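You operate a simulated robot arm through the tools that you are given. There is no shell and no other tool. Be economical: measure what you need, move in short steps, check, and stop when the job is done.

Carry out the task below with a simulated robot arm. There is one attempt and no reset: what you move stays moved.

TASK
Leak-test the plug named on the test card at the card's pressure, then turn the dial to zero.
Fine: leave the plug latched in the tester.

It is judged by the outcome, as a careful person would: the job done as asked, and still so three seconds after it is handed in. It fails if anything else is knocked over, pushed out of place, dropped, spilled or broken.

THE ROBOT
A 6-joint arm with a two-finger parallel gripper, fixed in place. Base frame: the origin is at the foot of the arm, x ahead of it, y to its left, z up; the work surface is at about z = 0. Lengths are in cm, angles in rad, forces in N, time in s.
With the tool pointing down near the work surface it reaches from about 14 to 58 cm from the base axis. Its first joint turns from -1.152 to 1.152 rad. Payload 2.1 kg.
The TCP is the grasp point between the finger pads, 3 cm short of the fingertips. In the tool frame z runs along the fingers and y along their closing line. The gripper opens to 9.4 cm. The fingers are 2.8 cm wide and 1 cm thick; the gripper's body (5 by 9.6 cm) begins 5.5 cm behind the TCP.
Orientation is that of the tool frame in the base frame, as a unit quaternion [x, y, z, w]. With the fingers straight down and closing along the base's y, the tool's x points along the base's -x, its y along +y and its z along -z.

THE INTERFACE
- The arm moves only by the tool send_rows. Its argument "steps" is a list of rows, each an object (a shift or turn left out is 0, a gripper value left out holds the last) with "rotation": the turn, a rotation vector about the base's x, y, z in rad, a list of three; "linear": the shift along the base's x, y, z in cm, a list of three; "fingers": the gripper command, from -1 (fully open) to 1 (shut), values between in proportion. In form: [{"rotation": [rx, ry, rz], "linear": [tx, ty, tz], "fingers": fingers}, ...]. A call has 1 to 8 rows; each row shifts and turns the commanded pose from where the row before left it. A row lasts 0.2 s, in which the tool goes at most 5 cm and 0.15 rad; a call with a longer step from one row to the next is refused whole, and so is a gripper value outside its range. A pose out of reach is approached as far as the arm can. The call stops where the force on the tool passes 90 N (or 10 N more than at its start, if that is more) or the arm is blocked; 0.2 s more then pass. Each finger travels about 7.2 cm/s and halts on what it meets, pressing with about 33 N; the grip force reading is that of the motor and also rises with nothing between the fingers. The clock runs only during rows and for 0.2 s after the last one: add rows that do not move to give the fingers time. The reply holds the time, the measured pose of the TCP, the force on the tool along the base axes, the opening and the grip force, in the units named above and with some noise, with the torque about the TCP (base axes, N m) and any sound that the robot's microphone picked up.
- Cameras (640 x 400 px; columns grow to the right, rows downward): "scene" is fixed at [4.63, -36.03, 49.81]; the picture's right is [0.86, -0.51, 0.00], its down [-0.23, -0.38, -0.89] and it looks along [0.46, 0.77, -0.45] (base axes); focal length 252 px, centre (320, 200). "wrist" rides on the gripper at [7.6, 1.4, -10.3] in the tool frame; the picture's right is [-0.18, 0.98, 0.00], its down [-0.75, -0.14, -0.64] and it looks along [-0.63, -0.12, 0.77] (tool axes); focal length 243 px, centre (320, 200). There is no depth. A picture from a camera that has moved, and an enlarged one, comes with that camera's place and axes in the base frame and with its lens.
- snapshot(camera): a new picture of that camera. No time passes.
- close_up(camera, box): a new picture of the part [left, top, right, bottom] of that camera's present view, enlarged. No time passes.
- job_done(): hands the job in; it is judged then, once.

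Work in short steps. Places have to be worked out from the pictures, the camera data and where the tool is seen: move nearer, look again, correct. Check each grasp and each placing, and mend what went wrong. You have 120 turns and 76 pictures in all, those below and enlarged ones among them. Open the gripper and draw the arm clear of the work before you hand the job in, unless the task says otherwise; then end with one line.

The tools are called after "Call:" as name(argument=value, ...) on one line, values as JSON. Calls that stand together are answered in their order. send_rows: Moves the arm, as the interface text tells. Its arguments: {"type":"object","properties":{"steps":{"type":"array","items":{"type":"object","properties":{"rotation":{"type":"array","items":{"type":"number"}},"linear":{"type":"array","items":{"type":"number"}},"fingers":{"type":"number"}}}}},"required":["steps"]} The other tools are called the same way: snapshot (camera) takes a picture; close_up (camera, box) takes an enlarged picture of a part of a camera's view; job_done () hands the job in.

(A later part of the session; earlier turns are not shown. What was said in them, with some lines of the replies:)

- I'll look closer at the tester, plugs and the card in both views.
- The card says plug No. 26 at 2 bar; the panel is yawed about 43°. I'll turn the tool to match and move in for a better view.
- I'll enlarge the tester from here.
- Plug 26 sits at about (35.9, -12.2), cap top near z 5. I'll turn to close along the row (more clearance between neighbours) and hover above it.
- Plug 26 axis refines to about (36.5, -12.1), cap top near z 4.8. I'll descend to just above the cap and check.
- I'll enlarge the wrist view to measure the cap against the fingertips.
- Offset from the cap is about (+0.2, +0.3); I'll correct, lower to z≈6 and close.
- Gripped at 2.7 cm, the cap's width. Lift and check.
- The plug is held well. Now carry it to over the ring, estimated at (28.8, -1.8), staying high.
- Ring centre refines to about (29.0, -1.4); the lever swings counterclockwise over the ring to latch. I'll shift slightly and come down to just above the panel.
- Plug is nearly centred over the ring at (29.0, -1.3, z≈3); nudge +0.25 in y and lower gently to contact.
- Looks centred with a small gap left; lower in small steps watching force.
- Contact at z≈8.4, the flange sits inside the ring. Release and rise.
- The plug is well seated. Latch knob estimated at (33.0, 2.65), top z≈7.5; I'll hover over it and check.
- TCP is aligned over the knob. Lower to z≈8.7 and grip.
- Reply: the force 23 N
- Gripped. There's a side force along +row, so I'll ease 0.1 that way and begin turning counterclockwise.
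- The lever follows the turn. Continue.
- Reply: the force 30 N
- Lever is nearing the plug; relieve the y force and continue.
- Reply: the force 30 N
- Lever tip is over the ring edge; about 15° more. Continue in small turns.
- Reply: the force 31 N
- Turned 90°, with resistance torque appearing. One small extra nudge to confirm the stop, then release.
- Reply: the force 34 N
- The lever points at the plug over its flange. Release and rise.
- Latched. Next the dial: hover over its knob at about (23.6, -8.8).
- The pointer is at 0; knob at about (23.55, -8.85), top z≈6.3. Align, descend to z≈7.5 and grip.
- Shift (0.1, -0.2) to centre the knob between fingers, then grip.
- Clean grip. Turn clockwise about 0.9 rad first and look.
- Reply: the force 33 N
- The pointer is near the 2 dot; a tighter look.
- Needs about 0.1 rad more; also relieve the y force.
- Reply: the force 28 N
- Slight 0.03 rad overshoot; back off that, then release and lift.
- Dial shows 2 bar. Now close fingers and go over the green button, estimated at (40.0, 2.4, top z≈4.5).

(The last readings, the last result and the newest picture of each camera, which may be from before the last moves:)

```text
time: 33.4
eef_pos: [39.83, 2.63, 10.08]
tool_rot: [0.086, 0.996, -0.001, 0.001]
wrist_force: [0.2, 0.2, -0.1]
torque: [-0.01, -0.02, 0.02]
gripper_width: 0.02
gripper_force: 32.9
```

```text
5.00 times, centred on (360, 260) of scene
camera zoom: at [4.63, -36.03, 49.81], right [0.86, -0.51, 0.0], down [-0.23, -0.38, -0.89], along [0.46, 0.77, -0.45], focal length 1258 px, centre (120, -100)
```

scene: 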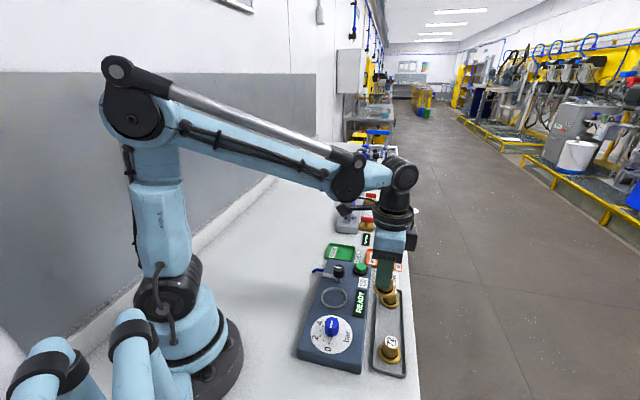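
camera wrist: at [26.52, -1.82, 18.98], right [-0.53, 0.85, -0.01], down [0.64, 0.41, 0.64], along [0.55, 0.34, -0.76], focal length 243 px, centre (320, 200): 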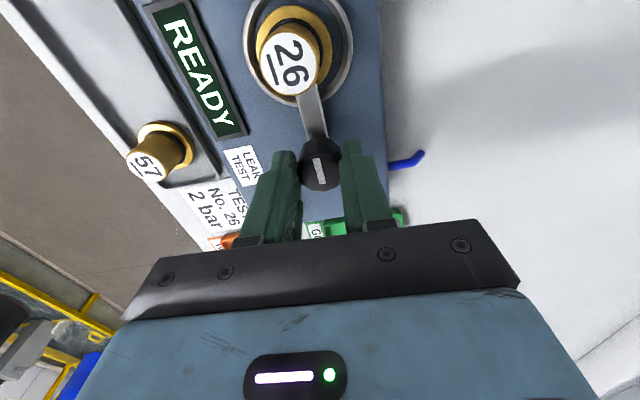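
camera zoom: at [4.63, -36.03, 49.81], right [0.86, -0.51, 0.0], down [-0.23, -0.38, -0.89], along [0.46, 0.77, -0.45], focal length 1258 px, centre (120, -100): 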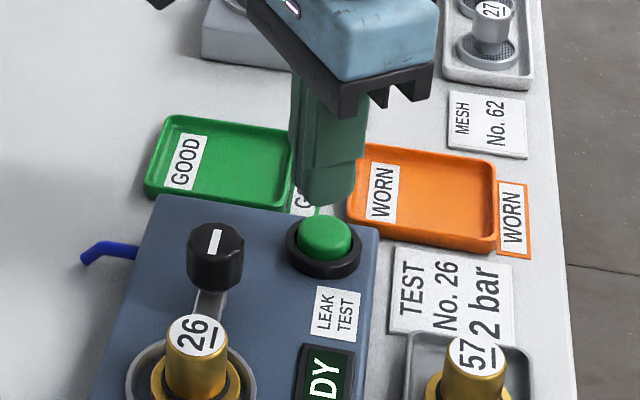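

Aligned with the button. Lower to near contact, then press gently.

Call:
send_rows(steps=[{"linear": [0, 0, -1]}, {"linear": [0, 0, -0.8]}, {"linear": [0, 0, -0.4]}, {"linear": [0, 0, -0.3]}, {}])

Call:
close_up(camera="scene", box=[310, 220, 400, 310])

```text
time: 34.6
eef_pos: [40.05, 2.38, 7.64]
tool_rot: [0.086, 0.996, -0.001, 0.001]
wrist_force: [1.0, 0.2, 0.5]
torque: [0.01, -0.01, 0.01]
gripper_width: 0.02
gripper_force: 33.0
```

```text
4.44 times, centred on (355, 265) of scene
camera zoom: at [4.63, -36.03, 49.81], right [0.86, -0.51, 0.0], down [-0.23, -0.38, -0.89], along [0.46, 0.77, -0.45], focal length 1118 px, centre (164, -89)
```

zoom: 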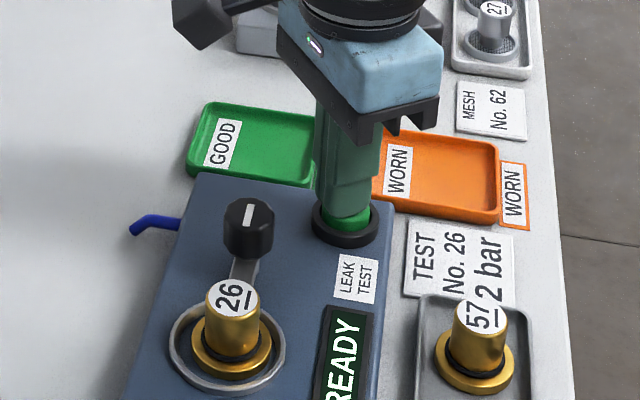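

Just above the button; press in small steps.

Call:
send_rows(steps=[{"linear": [0, 0, -0.2]}, {"linear": [0, 0, -0.2]}, {"linear": [0, 0, -0.2]}, {}])

Call:
close_up(camera="scene", box=[310, 220, 400, 310])

```text
time: 35.6
eef_pos: [39.83, 2.5, 7.01]
tool_rot: [0.086, 0.996, -0.001, 0.002]
wrist_force: [1.1, 1.1, 2.4]
torque: [0.0, -0.03, -0.01]
gripper_width: 0.0
gripper_force: 32.9
heard: click
```

```text
4.44 times, centred on (355, 265) of scene
camera zoom: at [4.63, -36.03, 49.81], right [0.86, -0.51, 0.0], down [-0.23, -0.38, -0.89], along [0.46, 0.77, -0.45], focal length 1118 px, centre (164, -89)
```

zoom: 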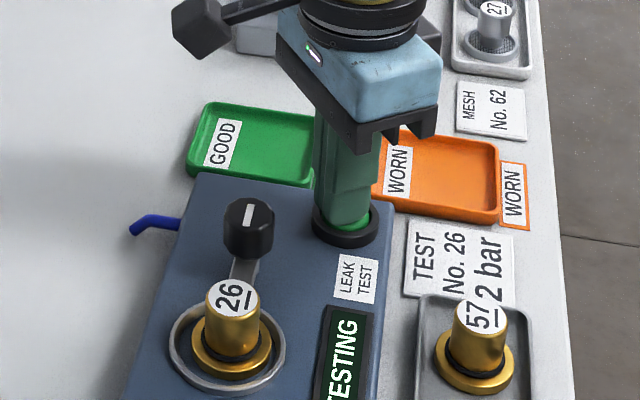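

"Click" heard and the display reads TESTING. I'll lift off the button and wait for the result.

Call:
send_rows(steps=[{"linear": [0, 0, 1.5]}, {"linear": [0, 0, 3]}, {"linear": [0, 0, 4]}, {}, {}, {}, {}, {}])

Call:
close_up(camera="scene", box=[290, 220, 400, 370])

```text
time: 37.4
eef_pos: [39.83, 2.4, 15.64]
tool_rot: [0.086, 0.996, -0.001, 0.002]
wrist_force: [-0.1, -0.2, -0.2]
torque: [-0.01, 0.01, 0.01]
gripper_width: 0.0
gripper_force: 33.2
```

```text
2.67 times, centred on (345, 295) of scene
camera zoom: at [4.63, -36.03, 49.81], right [0.86, -0.51, 0.0], down [-0.23, -0.38, -0.89], along [0.46, 0.77, -0.45], focal length 671 px, centre (253, -53)
```

zoom: 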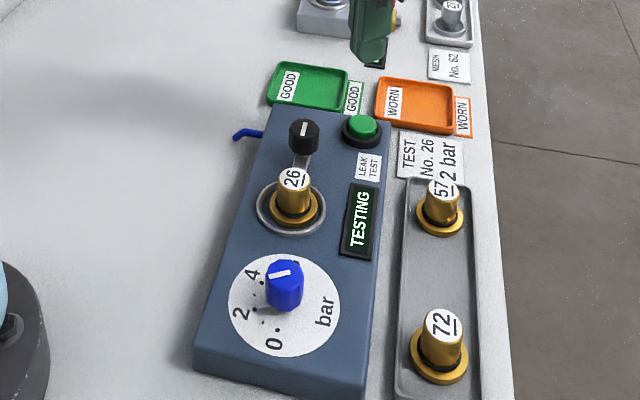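

Still testing; wait some more without moving.

Call:
send_rows(steps=[{}, {}, {}, {}, {}, {}, {}, {}])

Call:
send_rows(steps=[{}, {}, {}, {}, {}, {}, {}, {}])

Call:
close_up(camera="scene", box=[290, 220, 400, 370])

```text
time: 39.2
eef_pos: [39.85, 2.37, 15.57]
tool_rot: [0.086, 0.996, 0.0, 0.002]
wrist_force: [-0.2, -0.5, 0.1]
torque: [-0.01, 0.01, -0.01]
gripper_width: 0.0
gripper_force: 33.0
```

```text
time: 41.0
eef_pos: [40.04, 2.43, 15.61]
tool_rot: [0.086, 0.996, -0.001, 0.001]
wrist_force: [0.5, 0.0, 0.1]
torque: [-0.01, 0.01, -0.01]
gripper_width: 0.0
gripper_force: 32.6
```

```text
2.67 times, centred on (345, 295) of scene
camera zoom: at [4.63, -36.03, 49.81], right [0.86, -0.51, 0.0], down [-0.23, -0.38, -0.89], along [0.46, 0.77, -0.45], focal length 671 px, centre (253, -53)
```

zoom: 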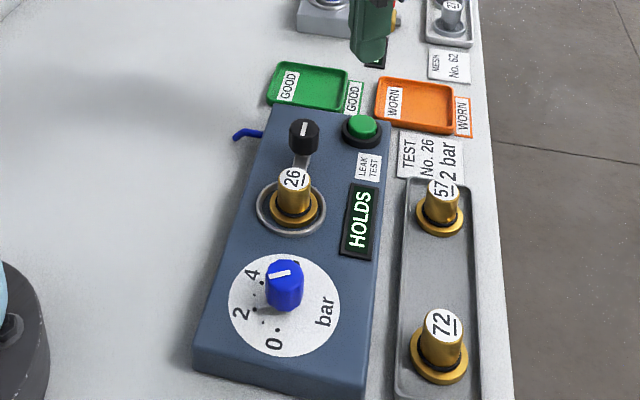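

Result: HOLDS. Now return to the dial with the same orientation, opening the fingers.

Call:
send_rows(steps=[{"linear": [-3.3, -2.2, 0]}, {"linear": [-3.3, -2.2, 0]}, {"linear": [-3.3, -2.2, 0]}, {"linear": [-3.3, -2.2, 0], "fingers": -0.05}, {"linear": [-3.2, -2.2, 0]}, {"linear": [0, 0, -2]}, {}])

Call:
close_up(camera="wrist", box=[240, 50, 400, 180])

```text
time: 42.6
eef_pos: [23.46, -8.6, 13.53]
tool_rot: [0.086, 0.996, -0.001, 0.002]
wrist_force: [0.7, 0.5, -0.3]
torque: [0.0, -0.01, 0.03]
gripper_width: 4.94
gripper_force: 0.1
```

```text
3.08 times, centred on (320, 115) of wrist
camera zoom: at [16.31, -5.87, 23.7], right [0.35, 0.94, 0.0], down [0.72, -0.27, 0.64], along [0.6, -0.23, -0.76], focal length 746 px, centre (320, 462)
```

zoom: 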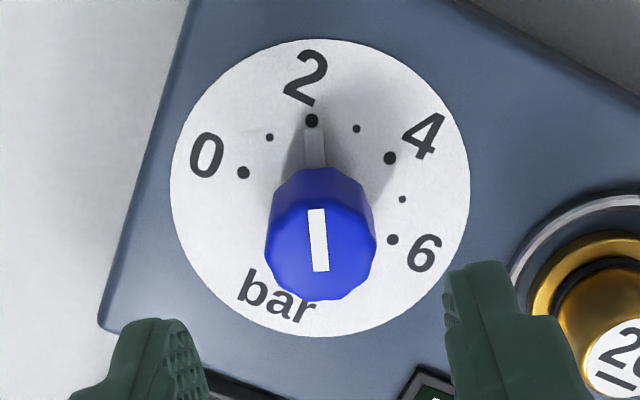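

Aligned. Descend and grip the dial.

Call:
send_rows(steps=[{"linear": [0.05, -0.1, -2]}, {"linear": [0, 0, -2]}, {"linear": [0, 0, -1.9]}, {}, {"fingers": 1}, {}, {}])

```text
time: 44.2
eef_pos: [23.64, -8.68, 7.54]
tool_rot: [0.087, 0.996, -0.001, 0.001]
wrist_force: [4.9, 2.4, -20.5]
torque: [0.59, 0.25, 0.01]
gripper_width: 2.75
gripper_force: 45.2
```

Gripped. Turn counterclockwise ~0.95 rad and look.

Call:
send_rows(steps=[{"rotation": [0, 0, 0.135]}, {"rotation": [0, 0, 0.135]}, {"rotation": [0, 0, 0.135]}, {"rotation": [0, 0, 0.135]}, {"rotation": [0, 0, 0.135]}, {"rotation": [0, 0, 0.135]}, {"rotation": [0, 0, 0.135]}, {}])

Call:
close_up(camera="wrist", box=[275, 90, 365, 160])

```text
time: 46.0
eef_pos: [23.69, -8.85, 7.68]
tool_rot: [-0.376, 0.926, -0.001, 0.001]
wrist_force: [6.2, -26.4, -19.4]
torque: [0.21, -0.42, -0.03]
gripper_width: 2.75
gripper_force: 44.9
```

```text
5.71 times, centred on (320, 125) of wrist
camera zoom: at [17.21, -13.1, 17.89], right [-0.55, 0.83, -0.01], down [0.64, 0.43, 0.64], along [0.54, 0.35, -0.77], focal length 1386 px, centre (320, 629)
```

zoom: 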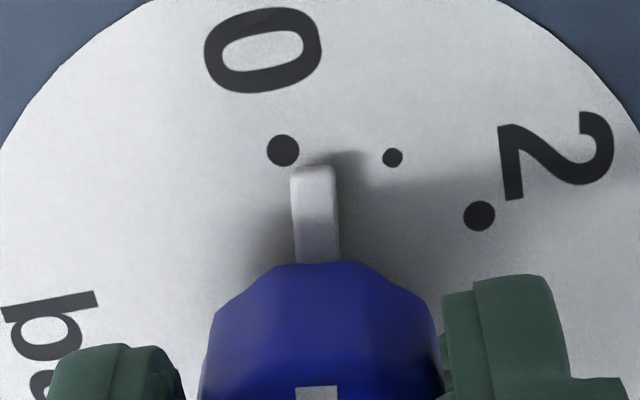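

About 0.15 rad more to the 0 dot.

Call:
send_rows(steps=[{"linear": [0.02, -0.12, 0], "rotation": [0, 0, 0.08]}, {"rotation": [0, 0, 0.07]}, {}])

Call:
close_up(camera="wrist", box=[275, 90, 365, 160])

```text
time: 46.8
eef_pos: [23.76, -8.82, 7.81]
tool_rot: [-0.445, 0.896, -0.002, 0.003]
wrist_force: [12.2, -18.8, -1.0]
torque: [-0.57, 0.37, -0.25]
gripper_width: 2.72
gripper_force: 44.7
```

```text
5.71 times, centred on (320, 125) of wrist
camera zoom: at [17.93, -14.07, 17.88], right [-0.67, 0.74, -0.01], down [0.56, 0.52, 0.64], along [0.48, 0.43, -0.77], focal length 1386 px, centre (320, 629)
```

zoom: 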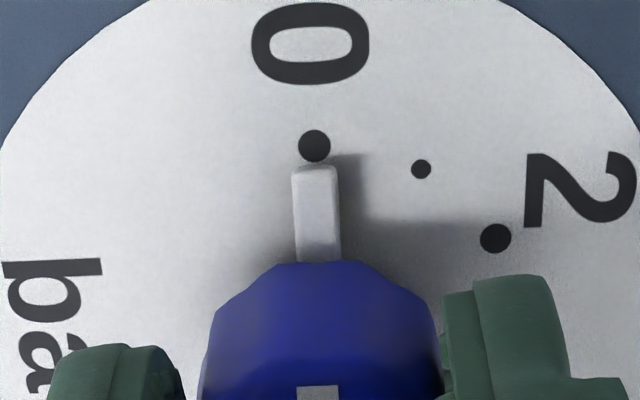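

The pointer is on the 0 dot, and torque shows the stop. Release, lift and verify.

Call:
send_rows(steps=[{"linear": [0.05, -0.08, 0]}, {"fingers": -0.05}, {}, {}, {"linear": [0, 0, 2]}, {"linear": [0, 0, 4]}, {"linear": [0, 0, 4]}, {}])

Call:
send_rows(steps=[{"linear": [-3, 2, 4], "fingers": -1}, {"linear": [-2, 2, 4]}, {}])

Call:
close_up(camera="wrist", box=[200, 20, 440, 200])

Call:
close_up(camera="scene", box=[290, 220, 420, 380])

```text
time: 48.6
eef_pos: [23.45, -8.84, 17.84]
tool_rot: [-0.445, 0.896, 0.0, 0.002]
wrist_force: [0.2, -0.2, 0.3]
torque: [0.03, 0.01, 0.01]
gripper_width: 4.92
gripper_force: 0.0
```

```text
refused: row 1 steps farther than a row can; nothing moved
```

```text
2.22 times, centred on (320, 110) of wrist
camera zoom: at [17.73, -14.03, 28.01], right [-0.67, 0.74, 0.0], down [0.57, 0.51, 0.64], along [0.48, 0.43, -0.76], focal length 539 px, centre (320, 400)
```

zoom: 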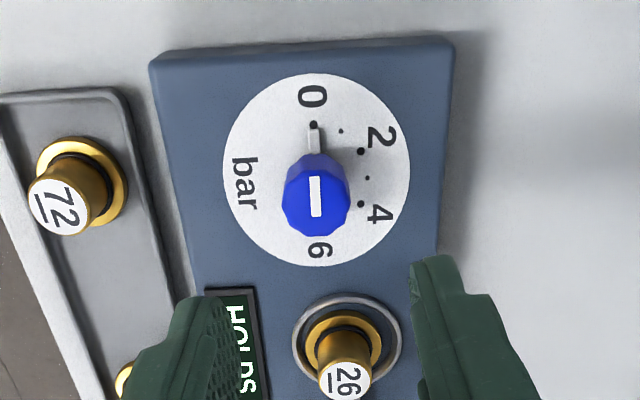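

```text
2.50 times, centred on (355, 300) of scene
camera zoom: at [4.63, -36.03, 49.81], right [0.86, -0.51, 0.0], down [-0.23, -0.38, -0.89], along [0.46, 0.77, -0.45], focal length 629 px, centre (232, -50)
```

zoom: 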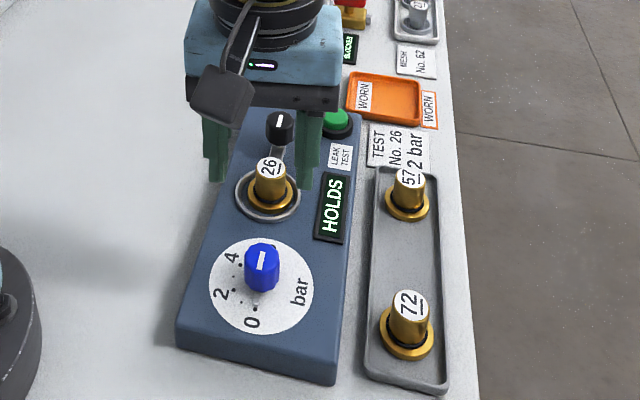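

Dial is at 0, display HOLDS, plug latched. Draw clear upward and open.

Call:
send_rows(steps=[{"linear": [0, 0, 4], "fingers": -1}, {"linear": [0, 0, 4]}, {"linear": [-1, 1, 4]}, {}, {}])

Call:
close_up(camera="scene", box=[280, 170, 430, 390])

```text
time: 49.8
eef_pos: [22.67, -7.87, 29.78]
tool_rot: [-0.444, 0.896, -0.001, 0.002]
wrist_force: [0.2, 0.1, 0.6]
torque: [-0.02, 0.01, 0.02]
gripper_width: 9.41
gripper_force: 0.1
```

```text
1.82 times, centred on (355, 280) of scene
camera zoom: at [4.63, -36.03, 49.81], right [0.86, -0.51, 0.0], down [-0.23, -0.38, -0.89], along [0.46, 0.77, -0.45], focal length 458 px, centre (256, 54)
```

zoom: 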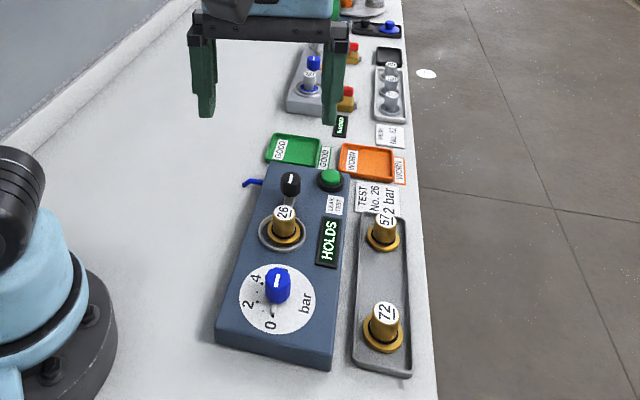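

Everything is in its final state and the arm is clear, so I'm handing the job in.

Call:
job_done()

```text
The job is handed in.
```

Plug No. 26 was leak-tested at 2 bar and the tester read HOLDS; the dial is back at 0, and the plug is still latched in the tester.
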